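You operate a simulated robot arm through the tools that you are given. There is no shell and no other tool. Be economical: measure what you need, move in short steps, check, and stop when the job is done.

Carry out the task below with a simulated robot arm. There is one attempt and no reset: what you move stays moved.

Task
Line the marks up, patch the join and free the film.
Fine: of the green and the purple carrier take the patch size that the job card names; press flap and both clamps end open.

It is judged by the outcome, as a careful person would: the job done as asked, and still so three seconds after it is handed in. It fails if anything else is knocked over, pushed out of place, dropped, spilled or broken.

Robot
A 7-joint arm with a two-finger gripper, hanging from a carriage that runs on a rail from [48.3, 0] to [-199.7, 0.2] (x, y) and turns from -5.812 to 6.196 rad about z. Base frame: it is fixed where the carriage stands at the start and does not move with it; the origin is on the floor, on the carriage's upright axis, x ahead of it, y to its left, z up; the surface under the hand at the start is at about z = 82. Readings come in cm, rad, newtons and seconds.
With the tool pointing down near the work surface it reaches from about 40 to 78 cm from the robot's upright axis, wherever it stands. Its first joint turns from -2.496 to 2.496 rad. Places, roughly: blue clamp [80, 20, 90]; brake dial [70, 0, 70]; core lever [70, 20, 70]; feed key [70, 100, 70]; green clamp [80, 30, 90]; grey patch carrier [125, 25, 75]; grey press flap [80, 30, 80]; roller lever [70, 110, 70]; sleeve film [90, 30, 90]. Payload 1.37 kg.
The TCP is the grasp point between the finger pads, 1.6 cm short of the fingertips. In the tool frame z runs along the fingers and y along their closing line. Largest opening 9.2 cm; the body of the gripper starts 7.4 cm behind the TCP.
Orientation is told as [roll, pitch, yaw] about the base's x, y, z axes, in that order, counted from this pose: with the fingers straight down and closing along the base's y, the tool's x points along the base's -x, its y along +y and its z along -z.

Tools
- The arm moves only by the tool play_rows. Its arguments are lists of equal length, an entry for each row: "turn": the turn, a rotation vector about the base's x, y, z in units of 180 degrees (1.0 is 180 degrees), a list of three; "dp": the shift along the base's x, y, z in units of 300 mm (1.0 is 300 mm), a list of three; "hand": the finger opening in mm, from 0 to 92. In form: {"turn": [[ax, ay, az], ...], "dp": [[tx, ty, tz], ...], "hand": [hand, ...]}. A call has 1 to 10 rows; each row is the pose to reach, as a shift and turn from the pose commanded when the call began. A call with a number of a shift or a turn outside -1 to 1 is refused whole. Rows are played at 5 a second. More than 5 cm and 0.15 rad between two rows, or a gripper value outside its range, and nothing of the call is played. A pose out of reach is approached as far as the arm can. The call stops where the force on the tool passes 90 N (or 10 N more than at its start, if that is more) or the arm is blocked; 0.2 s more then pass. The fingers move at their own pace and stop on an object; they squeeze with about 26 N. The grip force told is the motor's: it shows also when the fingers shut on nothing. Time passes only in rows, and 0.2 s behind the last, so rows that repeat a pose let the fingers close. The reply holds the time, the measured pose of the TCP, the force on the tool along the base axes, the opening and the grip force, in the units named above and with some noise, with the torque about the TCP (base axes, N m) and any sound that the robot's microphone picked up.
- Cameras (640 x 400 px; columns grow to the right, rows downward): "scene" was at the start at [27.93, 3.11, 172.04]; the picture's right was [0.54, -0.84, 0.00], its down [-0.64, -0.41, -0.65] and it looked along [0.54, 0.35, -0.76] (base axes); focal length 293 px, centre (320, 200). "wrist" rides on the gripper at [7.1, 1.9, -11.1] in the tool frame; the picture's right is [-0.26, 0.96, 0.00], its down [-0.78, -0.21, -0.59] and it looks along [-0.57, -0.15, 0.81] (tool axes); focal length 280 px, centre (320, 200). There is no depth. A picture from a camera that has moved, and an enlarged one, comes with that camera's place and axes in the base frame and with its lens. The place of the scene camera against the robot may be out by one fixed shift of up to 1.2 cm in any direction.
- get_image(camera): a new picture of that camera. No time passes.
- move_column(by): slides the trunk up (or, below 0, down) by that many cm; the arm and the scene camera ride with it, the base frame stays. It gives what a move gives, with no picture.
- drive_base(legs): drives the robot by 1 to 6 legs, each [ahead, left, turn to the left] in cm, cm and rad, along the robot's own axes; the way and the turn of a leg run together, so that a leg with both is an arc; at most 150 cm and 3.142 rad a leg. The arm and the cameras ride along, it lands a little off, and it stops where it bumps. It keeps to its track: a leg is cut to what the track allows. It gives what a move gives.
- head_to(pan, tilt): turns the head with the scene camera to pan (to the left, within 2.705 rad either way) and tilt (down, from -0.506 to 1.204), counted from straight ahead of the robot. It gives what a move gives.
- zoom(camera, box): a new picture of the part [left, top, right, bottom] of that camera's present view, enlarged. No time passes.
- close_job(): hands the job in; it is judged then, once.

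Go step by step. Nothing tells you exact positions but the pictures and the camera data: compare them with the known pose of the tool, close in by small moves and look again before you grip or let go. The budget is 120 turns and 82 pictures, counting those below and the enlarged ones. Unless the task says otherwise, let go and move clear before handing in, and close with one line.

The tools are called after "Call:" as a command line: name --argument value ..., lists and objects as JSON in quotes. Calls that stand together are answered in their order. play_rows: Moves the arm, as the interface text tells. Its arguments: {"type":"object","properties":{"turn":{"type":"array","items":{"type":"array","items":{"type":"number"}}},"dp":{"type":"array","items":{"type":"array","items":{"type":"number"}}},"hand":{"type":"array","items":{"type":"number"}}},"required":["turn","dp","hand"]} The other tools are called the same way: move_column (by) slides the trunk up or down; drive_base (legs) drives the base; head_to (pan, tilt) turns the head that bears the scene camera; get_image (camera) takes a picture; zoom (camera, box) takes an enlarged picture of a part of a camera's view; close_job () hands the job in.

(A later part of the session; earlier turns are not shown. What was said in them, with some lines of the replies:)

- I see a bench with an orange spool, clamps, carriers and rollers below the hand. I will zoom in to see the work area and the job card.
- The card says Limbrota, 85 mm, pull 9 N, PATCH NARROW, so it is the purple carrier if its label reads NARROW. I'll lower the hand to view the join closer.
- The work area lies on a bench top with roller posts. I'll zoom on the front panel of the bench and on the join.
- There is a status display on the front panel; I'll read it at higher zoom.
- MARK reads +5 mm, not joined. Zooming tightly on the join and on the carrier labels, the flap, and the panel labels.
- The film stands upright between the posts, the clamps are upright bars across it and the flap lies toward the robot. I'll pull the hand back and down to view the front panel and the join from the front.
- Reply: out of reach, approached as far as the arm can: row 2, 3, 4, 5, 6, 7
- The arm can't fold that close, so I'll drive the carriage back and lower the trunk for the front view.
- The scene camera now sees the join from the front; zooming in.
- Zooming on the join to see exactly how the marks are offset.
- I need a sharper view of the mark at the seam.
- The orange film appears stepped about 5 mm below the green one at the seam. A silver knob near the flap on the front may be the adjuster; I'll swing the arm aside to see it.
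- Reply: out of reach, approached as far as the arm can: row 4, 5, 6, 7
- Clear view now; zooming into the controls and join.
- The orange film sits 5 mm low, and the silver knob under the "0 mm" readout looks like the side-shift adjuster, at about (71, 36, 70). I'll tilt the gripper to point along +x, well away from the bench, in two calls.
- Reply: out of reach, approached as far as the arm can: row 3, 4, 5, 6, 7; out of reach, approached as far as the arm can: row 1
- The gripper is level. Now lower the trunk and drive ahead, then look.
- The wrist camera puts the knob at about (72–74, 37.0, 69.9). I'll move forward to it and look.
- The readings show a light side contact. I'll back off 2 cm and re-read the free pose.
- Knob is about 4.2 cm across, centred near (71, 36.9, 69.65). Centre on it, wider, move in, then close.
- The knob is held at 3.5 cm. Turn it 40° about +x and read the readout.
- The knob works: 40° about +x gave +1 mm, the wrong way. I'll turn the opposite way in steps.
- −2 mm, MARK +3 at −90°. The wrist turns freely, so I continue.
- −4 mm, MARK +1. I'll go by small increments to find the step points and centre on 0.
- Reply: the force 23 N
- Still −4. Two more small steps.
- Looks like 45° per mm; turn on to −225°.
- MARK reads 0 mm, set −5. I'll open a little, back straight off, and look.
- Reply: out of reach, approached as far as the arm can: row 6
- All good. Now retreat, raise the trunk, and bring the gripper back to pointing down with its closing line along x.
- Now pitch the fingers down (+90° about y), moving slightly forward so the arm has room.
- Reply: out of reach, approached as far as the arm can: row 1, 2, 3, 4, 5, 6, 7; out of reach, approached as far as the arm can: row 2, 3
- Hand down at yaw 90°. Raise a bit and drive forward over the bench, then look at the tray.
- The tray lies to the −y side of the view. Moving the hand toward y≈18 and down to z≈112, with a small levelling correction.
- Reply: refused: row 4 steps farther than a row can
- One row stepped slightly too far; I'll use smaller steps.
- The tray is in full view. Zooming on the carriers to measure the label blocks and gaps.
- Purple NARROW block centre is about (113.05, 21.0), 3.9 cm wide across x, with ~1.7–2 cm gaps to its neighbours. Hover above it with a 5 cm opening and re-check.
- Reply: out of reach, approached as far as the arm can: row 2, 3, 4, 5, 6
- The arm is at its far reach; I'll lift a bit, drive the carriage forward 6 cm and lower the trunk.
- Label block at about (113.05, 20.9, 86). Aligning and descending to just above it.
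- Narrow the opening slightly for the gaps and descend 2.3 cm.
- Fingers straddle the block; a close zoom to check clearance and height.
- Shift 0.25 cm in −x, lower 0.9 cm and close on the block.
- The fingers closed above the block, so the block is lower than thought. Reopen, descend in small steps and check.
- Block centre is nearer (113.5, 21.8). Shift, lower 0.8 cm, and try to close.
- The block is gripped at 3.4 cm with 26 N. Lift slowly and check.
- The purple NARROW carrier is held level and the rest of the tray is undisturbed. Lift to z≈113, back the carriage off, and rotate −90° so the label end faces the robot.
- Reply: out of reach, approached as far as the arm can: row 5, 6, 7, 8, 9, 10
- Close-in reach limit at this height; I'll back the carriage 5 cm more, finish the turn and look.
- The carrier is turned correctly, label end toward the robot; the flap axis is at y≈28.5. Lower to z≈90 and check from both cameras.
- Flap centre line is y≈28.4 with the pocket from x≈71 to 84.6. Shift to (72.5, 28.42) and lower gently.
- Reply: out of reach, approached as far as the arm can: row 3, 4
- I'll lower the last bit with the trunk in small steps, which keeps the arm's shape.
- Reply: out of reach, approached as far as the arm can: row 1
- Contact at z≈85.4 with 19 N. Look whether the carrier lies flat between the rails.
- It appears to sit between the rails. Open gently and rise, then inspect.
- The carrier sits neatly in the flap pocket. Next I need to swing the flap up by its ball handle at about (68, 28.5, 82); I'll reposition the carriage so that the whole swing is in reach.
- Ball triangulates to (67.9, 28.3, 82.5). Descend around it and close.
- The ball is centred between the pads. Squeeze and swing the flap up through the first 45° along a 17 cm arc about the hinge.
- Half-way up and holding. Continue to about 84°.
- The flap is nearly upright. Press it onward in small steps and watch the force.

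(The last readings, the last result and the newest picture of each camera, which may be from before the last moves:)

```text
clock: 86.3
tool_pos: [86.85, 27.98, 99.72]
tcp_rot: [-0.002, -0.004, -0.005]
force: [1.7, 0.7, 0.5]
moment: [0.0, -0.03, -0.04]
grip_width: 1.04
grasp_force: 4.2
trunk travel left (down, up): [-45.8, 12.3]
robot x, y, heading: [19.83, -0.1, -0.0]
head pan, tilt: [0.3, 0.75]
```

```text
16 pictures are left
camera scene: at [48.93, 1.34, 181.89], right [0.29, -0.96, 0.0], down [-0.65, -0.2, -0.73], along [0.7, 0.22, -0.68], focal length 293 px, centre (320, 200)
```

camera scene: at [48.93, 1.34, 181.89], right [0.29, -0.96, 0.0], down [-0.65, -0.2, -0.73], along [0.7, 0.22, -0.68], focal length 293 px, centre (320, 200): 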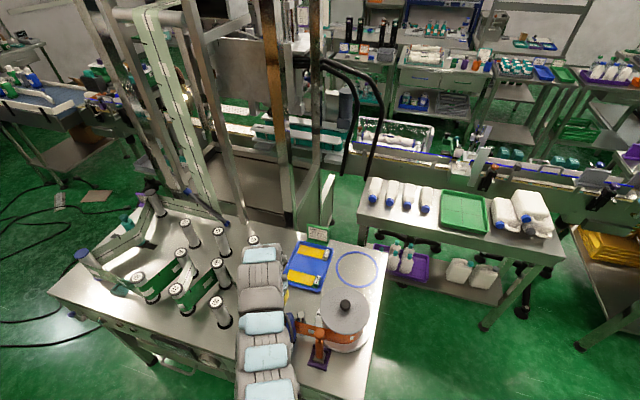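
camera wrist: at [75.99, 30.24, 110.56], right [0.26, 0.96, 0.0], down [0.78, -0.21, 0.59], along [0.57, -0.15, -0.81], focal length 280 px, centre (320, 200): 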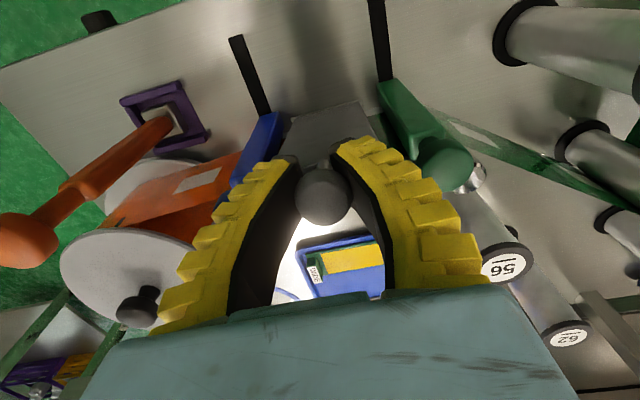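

The pads slid off the ball at the end stop. Look at where the flap is.

Call:
get_image --camera "wrist"

```text
15 pictures are left
camera wrist: at [79.8, 29.98, 110.64], right [0.27, 0.96, 0.0], down [0.78, -0.22, 0.59], along [0.57, -0.16, -0.81], focal length 280 px, centre (320, 200)
```

wrist: 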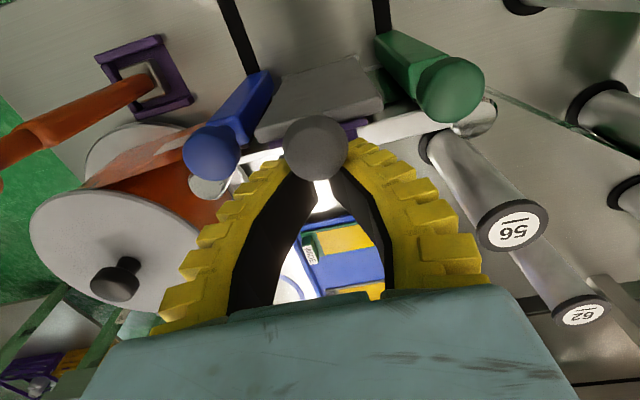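

The flap stands upright against the film. Check the display for the join state.

Call:
zoom --camera "scene" --box '[130, 300, 330, 400]'

```text
3.20 times, centred on (230, 350) of scene
camera zoom: at [48.93, 1.34, 181.89], right [0.29, -0.96, 0.0], down [-0.65, -0.2, -0.73], along [0.7, 0.22, -0.68], focal length 938 px, centre (608, -280)
```

zoom: 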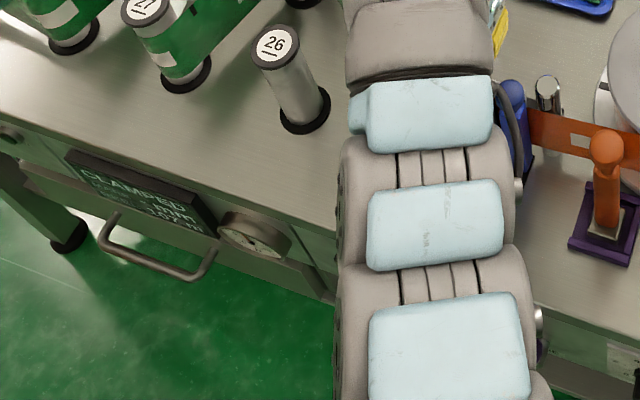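

Call:
zoom --camera "scene" --box '[148, 342, 202, 376]'

```text
11.76 times, centred on (175, 359) of scene
camera zoom: at [48.93, 1.34, 181.89], right [0.29, -0.96, 0.0], down [-0.65, -0.2, -0.73], along [0.7, 0.22, -0.68], focal length 3447 px, centre (2026, -1671)
```

zoom: 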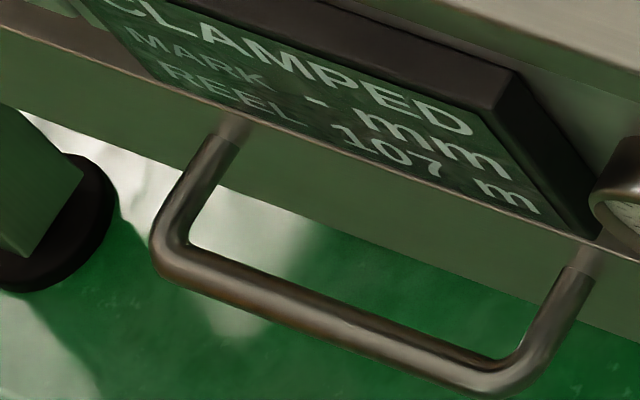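

The display now says CLAMPED with the mark reading gone, so the patch took. Now regrip the ball at (85, 28.3, 99.4) to swing the flap back open.

Call:
play_rows --turn '[[0, 0, 0], [0, 0, 0], [0, 0, 0], [0, 0, 0], [0, 0, 0], [0, 0, 0], [0, 0, 0], [0, 0, 0]]' --dp '[[0, 0.005, 0.1], [0, 0.01, 0.2], [-0.03, 0.01, 0.2], [-0.061, 0.012, 0.2], [-0.061, 0.012, 0.1], [-0.061, 0.012, -0.012], [-0.061, 0.012, -0.012], [-0.061, 0.012, -0.012]]' --hand '[5, 5, 60, 60, 60, 60, 60, 60]'

Call:
get_image --camera "wrist"

```text
clock: 88.1
tool_pos: [85.03, 28.63, 99.1]
tcp_rot: [0.002, -0.005, 0.0]
force: [-14.0, -4.5, 33.1]
moment: [-0.13, 0.19, -0.01]
grip_width: 5.71
grasp_force: 0.4
trunk travel left (down, up): [-45.8, 12.3]
robot x, y, heading: [19.3, -0.04, -0.0]
head pan, tilt: [0.3, 0.75]
```

```text
12 pictures are left
camera wrist: at [78.0, 30.59, 110.25], right [0.26, 0.96, 0.0], down [0.78, -0.21, 0.59], along [0.57, -0.15, -0.81], focal length 280 px, centre (320, 200)
```

wrist: 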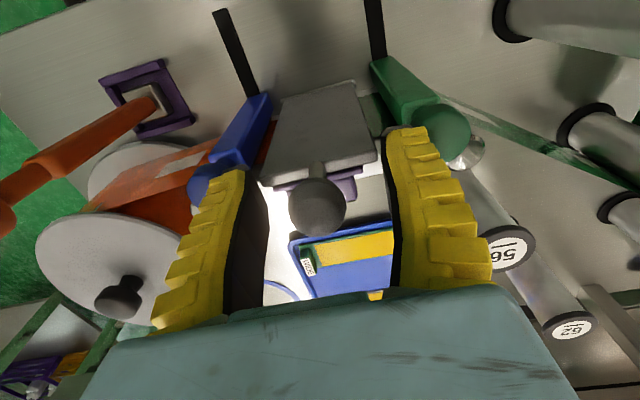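

A fingertip is resting on something (33 N), probably the blue knob. Narrow the fingers first, correct slightly up and forward, then grip.

Call:
play_rows --turn '[[0, 0, 0], [0, 0, 0], [0, 0, 0], [0, 0, 0], [0, 0, 0], [0, 0, 0]]' --dp '[[0, 0, 0.015], [0.01, -0.006, 0.015], [0.01, -0.006, 0.015], [0.01, -0.006, 0.01], [0.01, -0.006, 0.01], [0.01, -0.006, 0.01]]' --hand '[50, 42, 20, 5, 5, 5]'

Call:
get_image --camera "wrist"

```text
clock: 89.5
tool_pos: [84.88, 28.35, 99.2]
tcp_rot: [0.003, -0.001, 0.0]
force: [3.5, 9.4, -20.9]
moment: [-0.05, -0.14, 0.06]
grip_width: 1.08
grasp_force: 28.0
trunk travel left (down, up): [-45.8, 12.3]
robot x, y, heading: [19.66, -0.36, 0.002]
head pan, tilt: [0.3, 0.75]
```

```text
11 pictures are left
camera wrist: at [77.83, 30.39, 110.32], right [0.26, 0.96, 0.0], down [0.78, -0.21, 0.59], along [0.57, -0.15, -0.81], focal length 280 px, centre (320, 200)
```

wrist: 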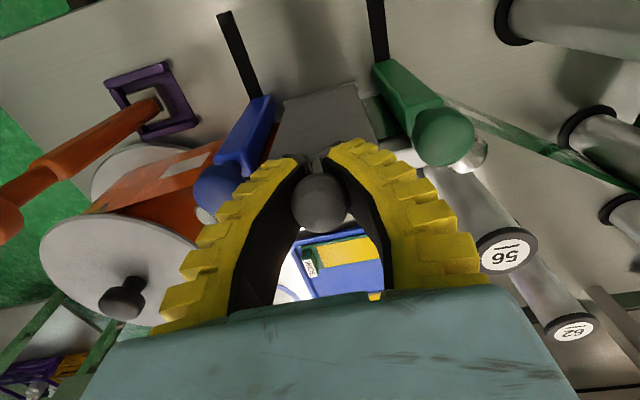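

Firm grip just under the ball. Swing the flap back the first 45°.

Call:
play_rows --turn '[[0, 0, 0], [0, 0, 0], [0, 0, 0], [0, 0, 0], [0, 0, 0], [0, 0, 0]]' --dp '[[-0.044, 0, -0.002], [-0.0876, 0, -0.007], [-0.173, 0, -0.0274], [-0.254, 0, -0.061], [-0.329, 0, -0.107], [-0.396, 0, -0.164]]' --hand '[5, 5, 5, 5, 5, 5]'

Call:
get_image --camera "wrist"

```text
clock: 90.9
tool_pos: [73.44, 28.37, 94.87]
tcp_rot: [0.001, -0.008, -0.005]
force: [28.0, 9.0, -27.0]
moment: [-0.17, -0.36, -0.09]
grip_width: 1.62
grasp_force: 27.7
trunk travel left (down, up): [-45.8, 12.3]
robot x, y, heading: [19.61, 0.26, -0.004]
head pan, tilt: [0.3, 0.75]
```

```text
10 pictures are left
camera wrist: at [66.37, 30.43, 105.94], right [0.27, 0.96, 0.0], down [0.77, -0.22, 0.59], along [0.57, -0.16, -0.8], focal length 280 px, centre (320, 200)
```

wrist: 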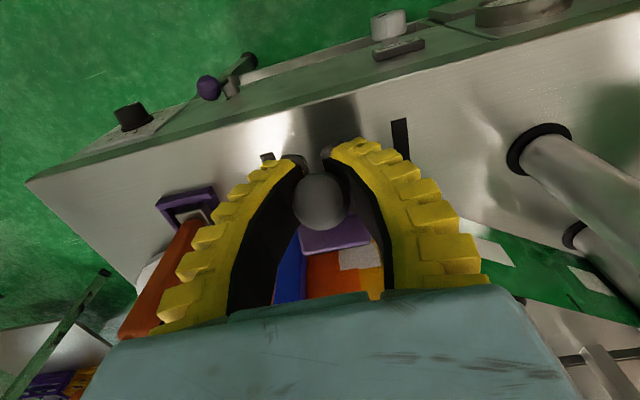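

Working well, and the yellow patch is visible on the film. Continue down with a slightly smaller radius.

Call:
play_rows --turn '[[0, 0, 0], [0, 0, 0], [0, 0, 0], [0, 0, 0], [0, 0, 0], [0, 0, 0], [0, 0, 0]]' --dp '[[-0.046, 0, -0.075], [-0.091, 0, -0.148], [-0.125, 0, -0.227], [-0.144, 0, -0.31], [-0.151, 0, -0.376], [-0.151, 0, -0.405], [-0.151, 0, -0.405]]' --hand '[5, 5, 5, 5, 5, 5, 5]'

Call:
get_image --camera "wrist"

```text
clock: 92.5
tool_pos: [68.59, 28.4, 82.32]
tcp_rot: [-0.001, -0.001, -0.005]
force: [-1.5, 2.9, -1.3]
moment: [-0.02, 0.01, 0.02]
grip_width: 1.15
grasp_force: 4.5
trunk travel left (down, up): [-45.8, 12.3]
robot x, y, heading: [19.42, 0.14, -0.003]
head pan, tilt: [0.3, 0.75]
```

```text
9 pictures are left
camera wrist: at [61.48, 30.35, 93.38], right [0.27, 0.96, 0.0], down [0.78, -0.21, 0.59], along [0.57, -0.16, -0.81], focal length 280 px, centre (320, 200)
```

wrist: 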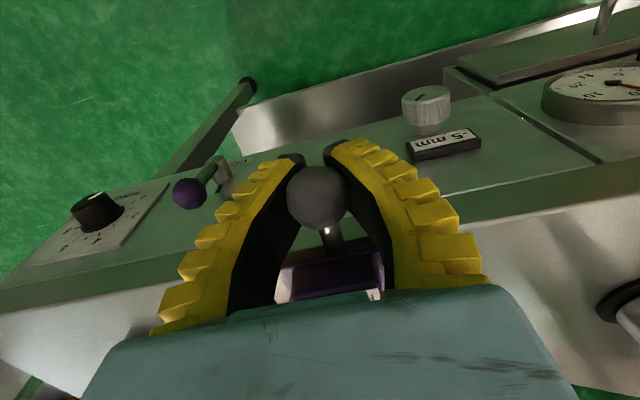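

The flap is back down. Release, rise, and go over to the blue clamp knob at about (85, 22.4, 97).

Call:
play_rows --turn '[[0, 0, 0], [0, 0, 0], [0, 0, 0], [0, 0, 0], [0, 0, 0], [0, 0, 0], [0, 0, 0], [0, 0, 0], [0, 0, 0]]' --dp '[[0, 0, 0], [0, 0, 0], [0, 0, 0.14], [0, 0, 0.28], [0, 0, 0.42], [0, 0, 0.55], [0.06, 0, 0.66], [0.18, -0.03, 0.74], [0.3, -0.06, 0.74]]' --hand '[45, 45, 45, 45, 50, 50, 50, 50, 50]'

Call:
play_rows --turn '[[0, 0, 0], [0, 0, 0], [0, 0, 0], [0, 0, 0]]' --dp '[[0.12, -0.06, 0.0], [0.247, -0.138, 0], [0.247, -0.14, -0.03], [0.247, -0.14, -0.06]]' --hand '[55, 55, 55, 55]'

Call:
get_image --camera "wrist"

```text
clock: 94.5
tool_pos: [77.58, 26.83, 104.61]
tcp_rot: [-0.001, 0.0, -0.002]
force: [0.1, -0.1, -0.2]
moment: [-0.05, -0.04, -0.01]
grip_width: 5.32
grasp_force: 1.6
trunk travel left (down, up): [-45.8, 12.3]
robot x, y, heading: [19.83, -0.17, -0.001]
head pan, tilt: [0.3, 0.75]
```

```text
clock: 95.5
tool_pos: [85.13, 22.04, 102.84]
tcp_rot: [0.0, -0.001, 0.0]
force: [1.1, -0.1, 0.0]
moment: [0.02, 0.01, 0.0]
grip_width: 5.79
grasp_force: 2.0
trunk travel left (down, up): [-45.8, 12.3]
robot x, y, heading: [19.36, 0.11, 0.001]
head pan, tilt: [0.3, 0.75]
```

```text
8 pictures are left
camera wrist: at [78.01, 24.12, 113.87], right [0.26, 0.96, 0.0], down [0.78, -0.21, 0.59], along [0.57, -0.16, -0.81], focal length 280 px, centre (320, 200)
```

wrist: 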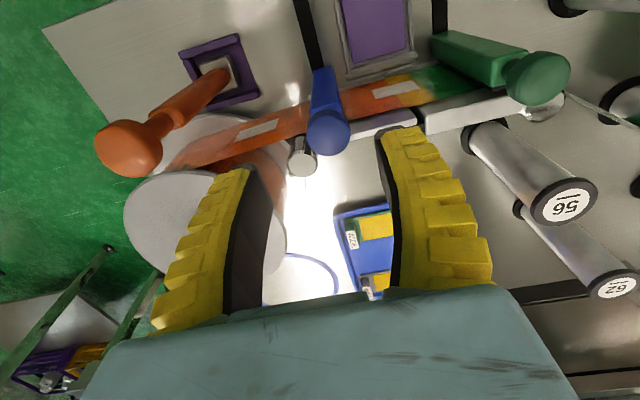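

The patch is on the seam and the flap's carrier is empty. Lower onto the blue knob at (84.8, 22.6, 97) and grip.

Call:
play_rows --turn '[[0, 0, 0], [0, 0, 0], [0, 0, 0], [0, 0, 0], [0, 0, 0], [0, 0, 0], [0, 0, 0]]' --dp '[[-0.01, 0.018, 0], [-0.01, 0.018, -0.1], [-0.01, 0.018, -0.2], [-0.01, 0.018, -0.2], [-0.01, 0.018, -0.2], [-0.01, 0.018, -0.2], [-0.01, 0.018, -0.2]]' --hand '[55, 55, 55, 55, 5, 5, 5]'

Call:
play_rows --turn '[[0, 0, 0], [0, 0, 0], [0, 0, 0], [0, 0, 0]]' --dp '[[-0.03, 0, 0], [-0.07, 0, -0.003], [-0.1, 0, -0.006], [-0.1, 0, -0.006]]' --hand '[5, 5, 5, 5]'

Call:
get_image --camera "wrist"

```text
clock: 97.1
tool_pos: [84.7, 22.76, 96.65]
tcp_rot: [0.001, 0.0, -0.003]
force: [2.1, 1.6, -8.7]
moment: [-0.01, -0.19, 0.01]
grip_width: 1.71
grasp_force: 27.8
trunk travel left (down, up): [-45.8, 12.3]
robot x, y, heading: [19.94, -0.14, -0.001]
head pan, tilt: [0.3, 0.75]
```

```text
clock: 98.1
tool_pos: [81.78, 22.7, 96.45]
tcp_rot: [-0.003, -0.001, -0.004]
force: [0.2, -6.4, -8.4]
moment: [-0.01, -0.4, -0.05]
grip_width: 1.73
grasp_force: 28.0
trunk travel left (down, up): [-45.8, 12.3]
robot x, y, heading: [19.44, -0.32, -0.002]
head pan, tilt: [0.3, 0.75]
```

```text
7 pictures are left
camera wrist: at [74.73, 24.77, 107.66], right [0.27, 0.96, 0.0], down [0.78, -0.21, 0.59], along [0.57, -0.16, -0.81], focal length 280 px, centre (320, 200)
```

wrist: 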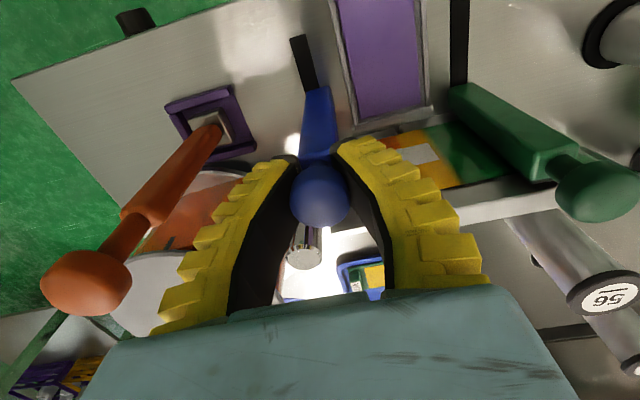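

The clamp slides along its slot. Slide it on toward the slot's end (about 3.5 cm left).

Call:
play_rows --turn '[[0, 0, 0], [0, 0, 0], [0, 0, 0], [0, 0, 0], [0, 0, 0]]' --dp '[[-0.03, 0, 0.003], [-0.06, 0, 0.003], [-0.09, 0, 0.003], [-0.11, 0, 0.003], [-0.11, 0, 0.003]]' --hand '[5, 5, 5, 5, 5]'

Call:
get_image --camera "wrist"

```text
clock: 99.3
tool_pos: [78.75, 22.74, 96.69]
tcp_rot: [0.001, -0.007, -0.003]
force: [22.4, -2.1, -30.0]
moment: [0.02, -0.26, 0.0]
grip_width: 1.65
grasp_force: 27.8
trunk travel left (down, up): [-45.8, 12.3]
robot x, y, heading: [20.03, -0.24, -0.002]
head pan, tilt: [0.3, 0.75]
```

```text
6 pictures are left
camera wrist: at [71.59, 24.75, 107.76], right [0.27, 0.96, 0.0], down [0.78, -0.21, 0.59], along [0.57, -0.16, -0.8], focal length 280 px, centre (320, 200)
```

wrist: 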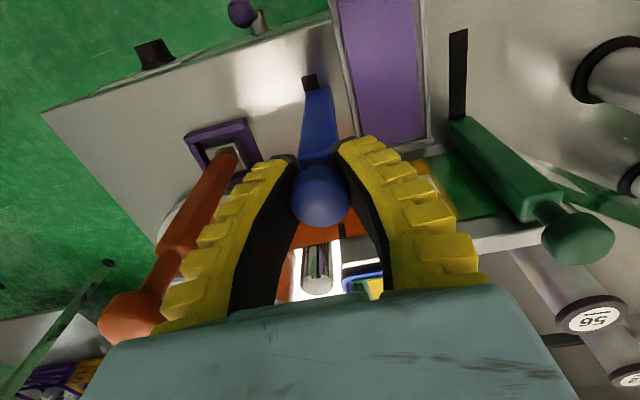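

Blue clamp has reached its stop (6 cm open). Release, rise, and go above the green knob at about (85, 34.8).

Call:
play_rows --turn '[[0, 0, 0], [0, 0, 0], [0, 0, 0], [0, 0, 0], [0, 0, 0], [0, 0, 0], [0, 0, 0], [0, 0, 0], [0, 0, 0]]' --dp '[[0.01, 0, 0.0], [0.01, 0, 0], [0.01, 0, 0], [0.01, 0, 0.1], [0.01, 0, 0.22], [0.08, 0.11, 0.22], [0.15, 0.22, 0.22], [0.21, 0.34, 0.22], [0.22, 0.403, 0.22]]' --hand '[5, 50, 50, 50, 50, 50, 55, 55, 55]'

Call:
get_image --camera "wrist"

```text
clock: 101.3
tool_pos: [85.07, 34.81, 103.24]
tcp_rot: [0.001, -0.001, -0.003]
force: [1.1, -0.7, -0.4]
moment: [-0.03, 0.03, 0.02]
grip_width: 5.78
grasp_force: 1.7
trunk travel left (down, up): [-45.8, 12.3]
robot x, y, heading: [19.61, 0.34, -0.0]
head pan, tilt: [0.3, 0.75]
```

```text
5 pictures are left
camera wrist: at [78.0, 36.9, 114.25], right [0.27, 0.96, 0.0], down [0.78, -0.22, 0.59], along [0.57, -0.16, -0.81], focal length 280 px, centre (320, 200)
```

wrist: 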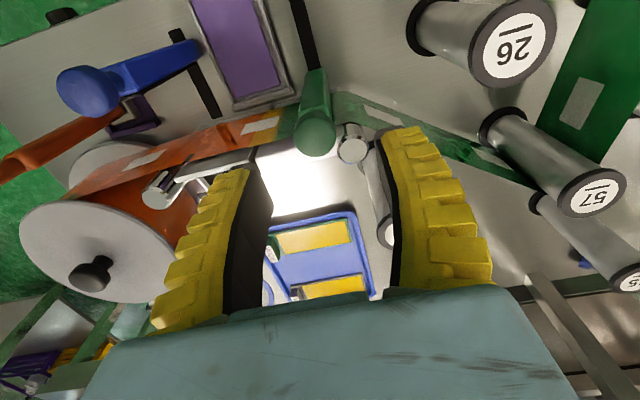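

Green knob at (84.85, 34.6, 97). Lower, grip and slide it back the same 6 cm.

Call:
play_rows --turn '[[0, 0, 0], [0, 0, 0], [0, 0, 0], [0, 0, 0], [0, 0, 0], [0, 0, 0], [0, 0, 0]]' --dp '[[-0.008, -0.007, 0], [-0.008, -0.007, -0.1], [-0.008, -0.007, -0.217], [-0.008, -0.007, -0.217], [-0.008, -0.007, -0.217], [-0.008, -0.007, -0.217], [-0.008, -0.007, -0.217]]' --hand '[50, 50, 50, 50, 5, 5, 5]'

Call:
play_rows --turn '[[0, 0, 0], [0, 0, 0], [0, 0, 0], [0, 0, 0], [0, 0, 0], [0, 0, 0], [0, 0, 0], [0, 0, 0]]' --dp '[[-0.03, 0, 0], [-0.06, 0, 0], [-0.09, 0, 0], [-0.12, 0, 0], [-0.15, 0, 0], [-0.18, 0, 0], [-0.208, 0, 0], [-0.208, 0, 0]]' --hand '[5, 5, 5, 5, 5, 5, 5, 5]'

```text
clock: 102.9
tool_pos: [84.82, 34.62, 96.62]
tcp_rot: [-0.004, 0.0, -0.003]
force: [0.9, -6.6, -11.5]
moment: [0.04, 0.17, -0.04]
grip_width: 1.71
grasp_force: 27.8
trunk travel left (down, up): [-45.8, 12.3]
robot x, y, heading: [19.32, -0.09, -0.004]
head pan, tilt: [0.3, 0.75]
```

```text
clock: 104.7
tool_pos: [78.86, 34.59, 96.7]
tcp_rot: [-0.002, -0.003, -0.004]
force: [13.6, -2.6, -30.4]
moment: [0.05, -0.2, 0.04]
grip_width: 1.63
grasp_force: 27.8
trunk travel left (down, up): [-45.8, 12.3]
robot x, y, heading: [20.07, 0.1, 0.002]
head pan, tilt: [0.3, 0.75]
```

The green clamp is at the same stop. Release, rise, and move back clear for a check of the display.

Call:
play_rows --turn '[[0, 0, 0], [0, 0, 0], [0, 0, 0], [0, 0, 0], [0, 0, 0], [0, 0, 0]]' --dp '[[0.008, 0, 0], [0.008, 0, 0], [0.008, 0, 0], [0.008, 0, 0.1], [0.008, 0, 0.24], [0.008, 0, 0.35]]' --hand '[5, 50, 50, 50, 50, 50]'

Call:
drive_base --legs '[[-50, 0, 0]]'

Call:
get_image --camera "scene"

```text
clock: 106.1
tool_pos: [79.06, 34.83, 107.52]
tcp_rot: [0.001, -0.004, -0.004]
force: [-0.3, -1.4, -0.1]
moment: [0.01, -0.01, 0.02]
grip_width: 5.27
grasp_force: 2.1
trunk travel left (down, up): [-45.8, 12.3]
robot x, y, heading: [19.59, 0.18, -0.0]
head pan, tilt: [0.3, 0.75]
```

```text
clock: 109.1
tool_pos: [28.35, 34.97, 107.45]
tcp_rot: [-0.001, -0.004, -0.001]
force: [-0.1, -0.4, 0.0]
moment: [0.04, -0.02, -0.03]
grip_width: 5.29
grasp_force: 2.5
trunk travel left (down, up): [-45.8, 12.3]
robot x, y, heading: [-31.08, -0.06, -0.002]
head pan, tilt: [0.3, 0.75]
```

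```text
4 pictures are left
camera scene: at [-1.75, 1.47, 181.87], right [0.3, -0.95, 0.0], down [-0.65, -0.2, -0.73], along [0.7, 0.22, -0.68], focal length 293 px, centre (320, 200)
```

scene: 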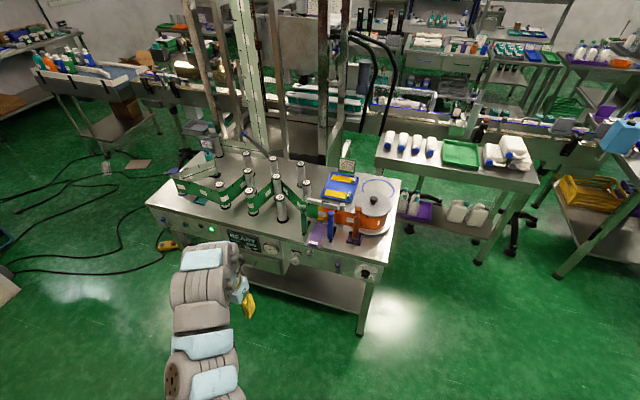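

The display shows READY. Zoom to confirm the join and the final state.

Call:
zoom --camera "scene" --box '[220, 180, 400, 280]'

Call:
zoom --camera "scene" --box '[295, 185, 365, 245]'

```text
3.56 times, centred on (310, 230) of scene
camera zoom: at [-1.75, 1.47, 181.87], right [0.3, -0.95, 0.0], down [-0.65, -0.2, -0.73], along [0.7, 0.22, -0.68], focal length 1042 px, centre (356, 93)
```

zoom: 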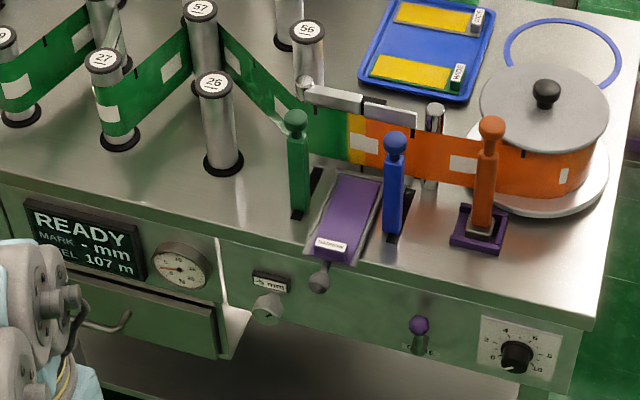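

```text
6.67 times, centred on (330, 215) of scene
camera zoom: at [-1.75, 1.47, 181.87], right [0.3, -0.95, 0.0], down [-0.65, -0.2, -0.73], along [0.7, 0.22, -0.68], focal length 1953 px, centre (253, 100)
```

zoom: 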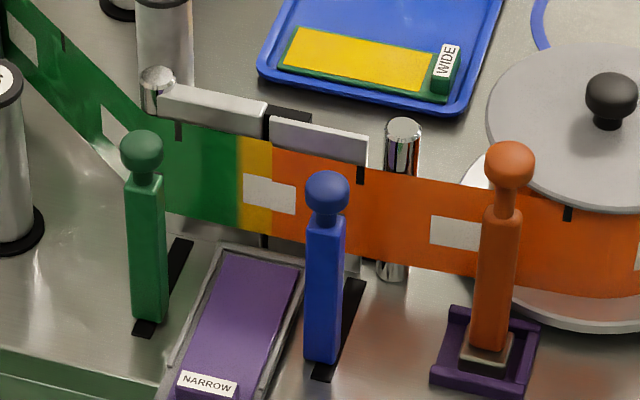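

The display reads READY. The patch is on the join, the press flap and both clamps are open, and nothing else has been disturbed, so I'm handing in.

Call:
close_job

```text
The job is handed in.
```

The job is done: I lined the marks up (MARK read 0 mm), put on the NARROW patch from the purple carrier, and freed the film. The press flap and both clamps are open, and the display read READY just before I handed in; the empty purple carrier is still on the flap.
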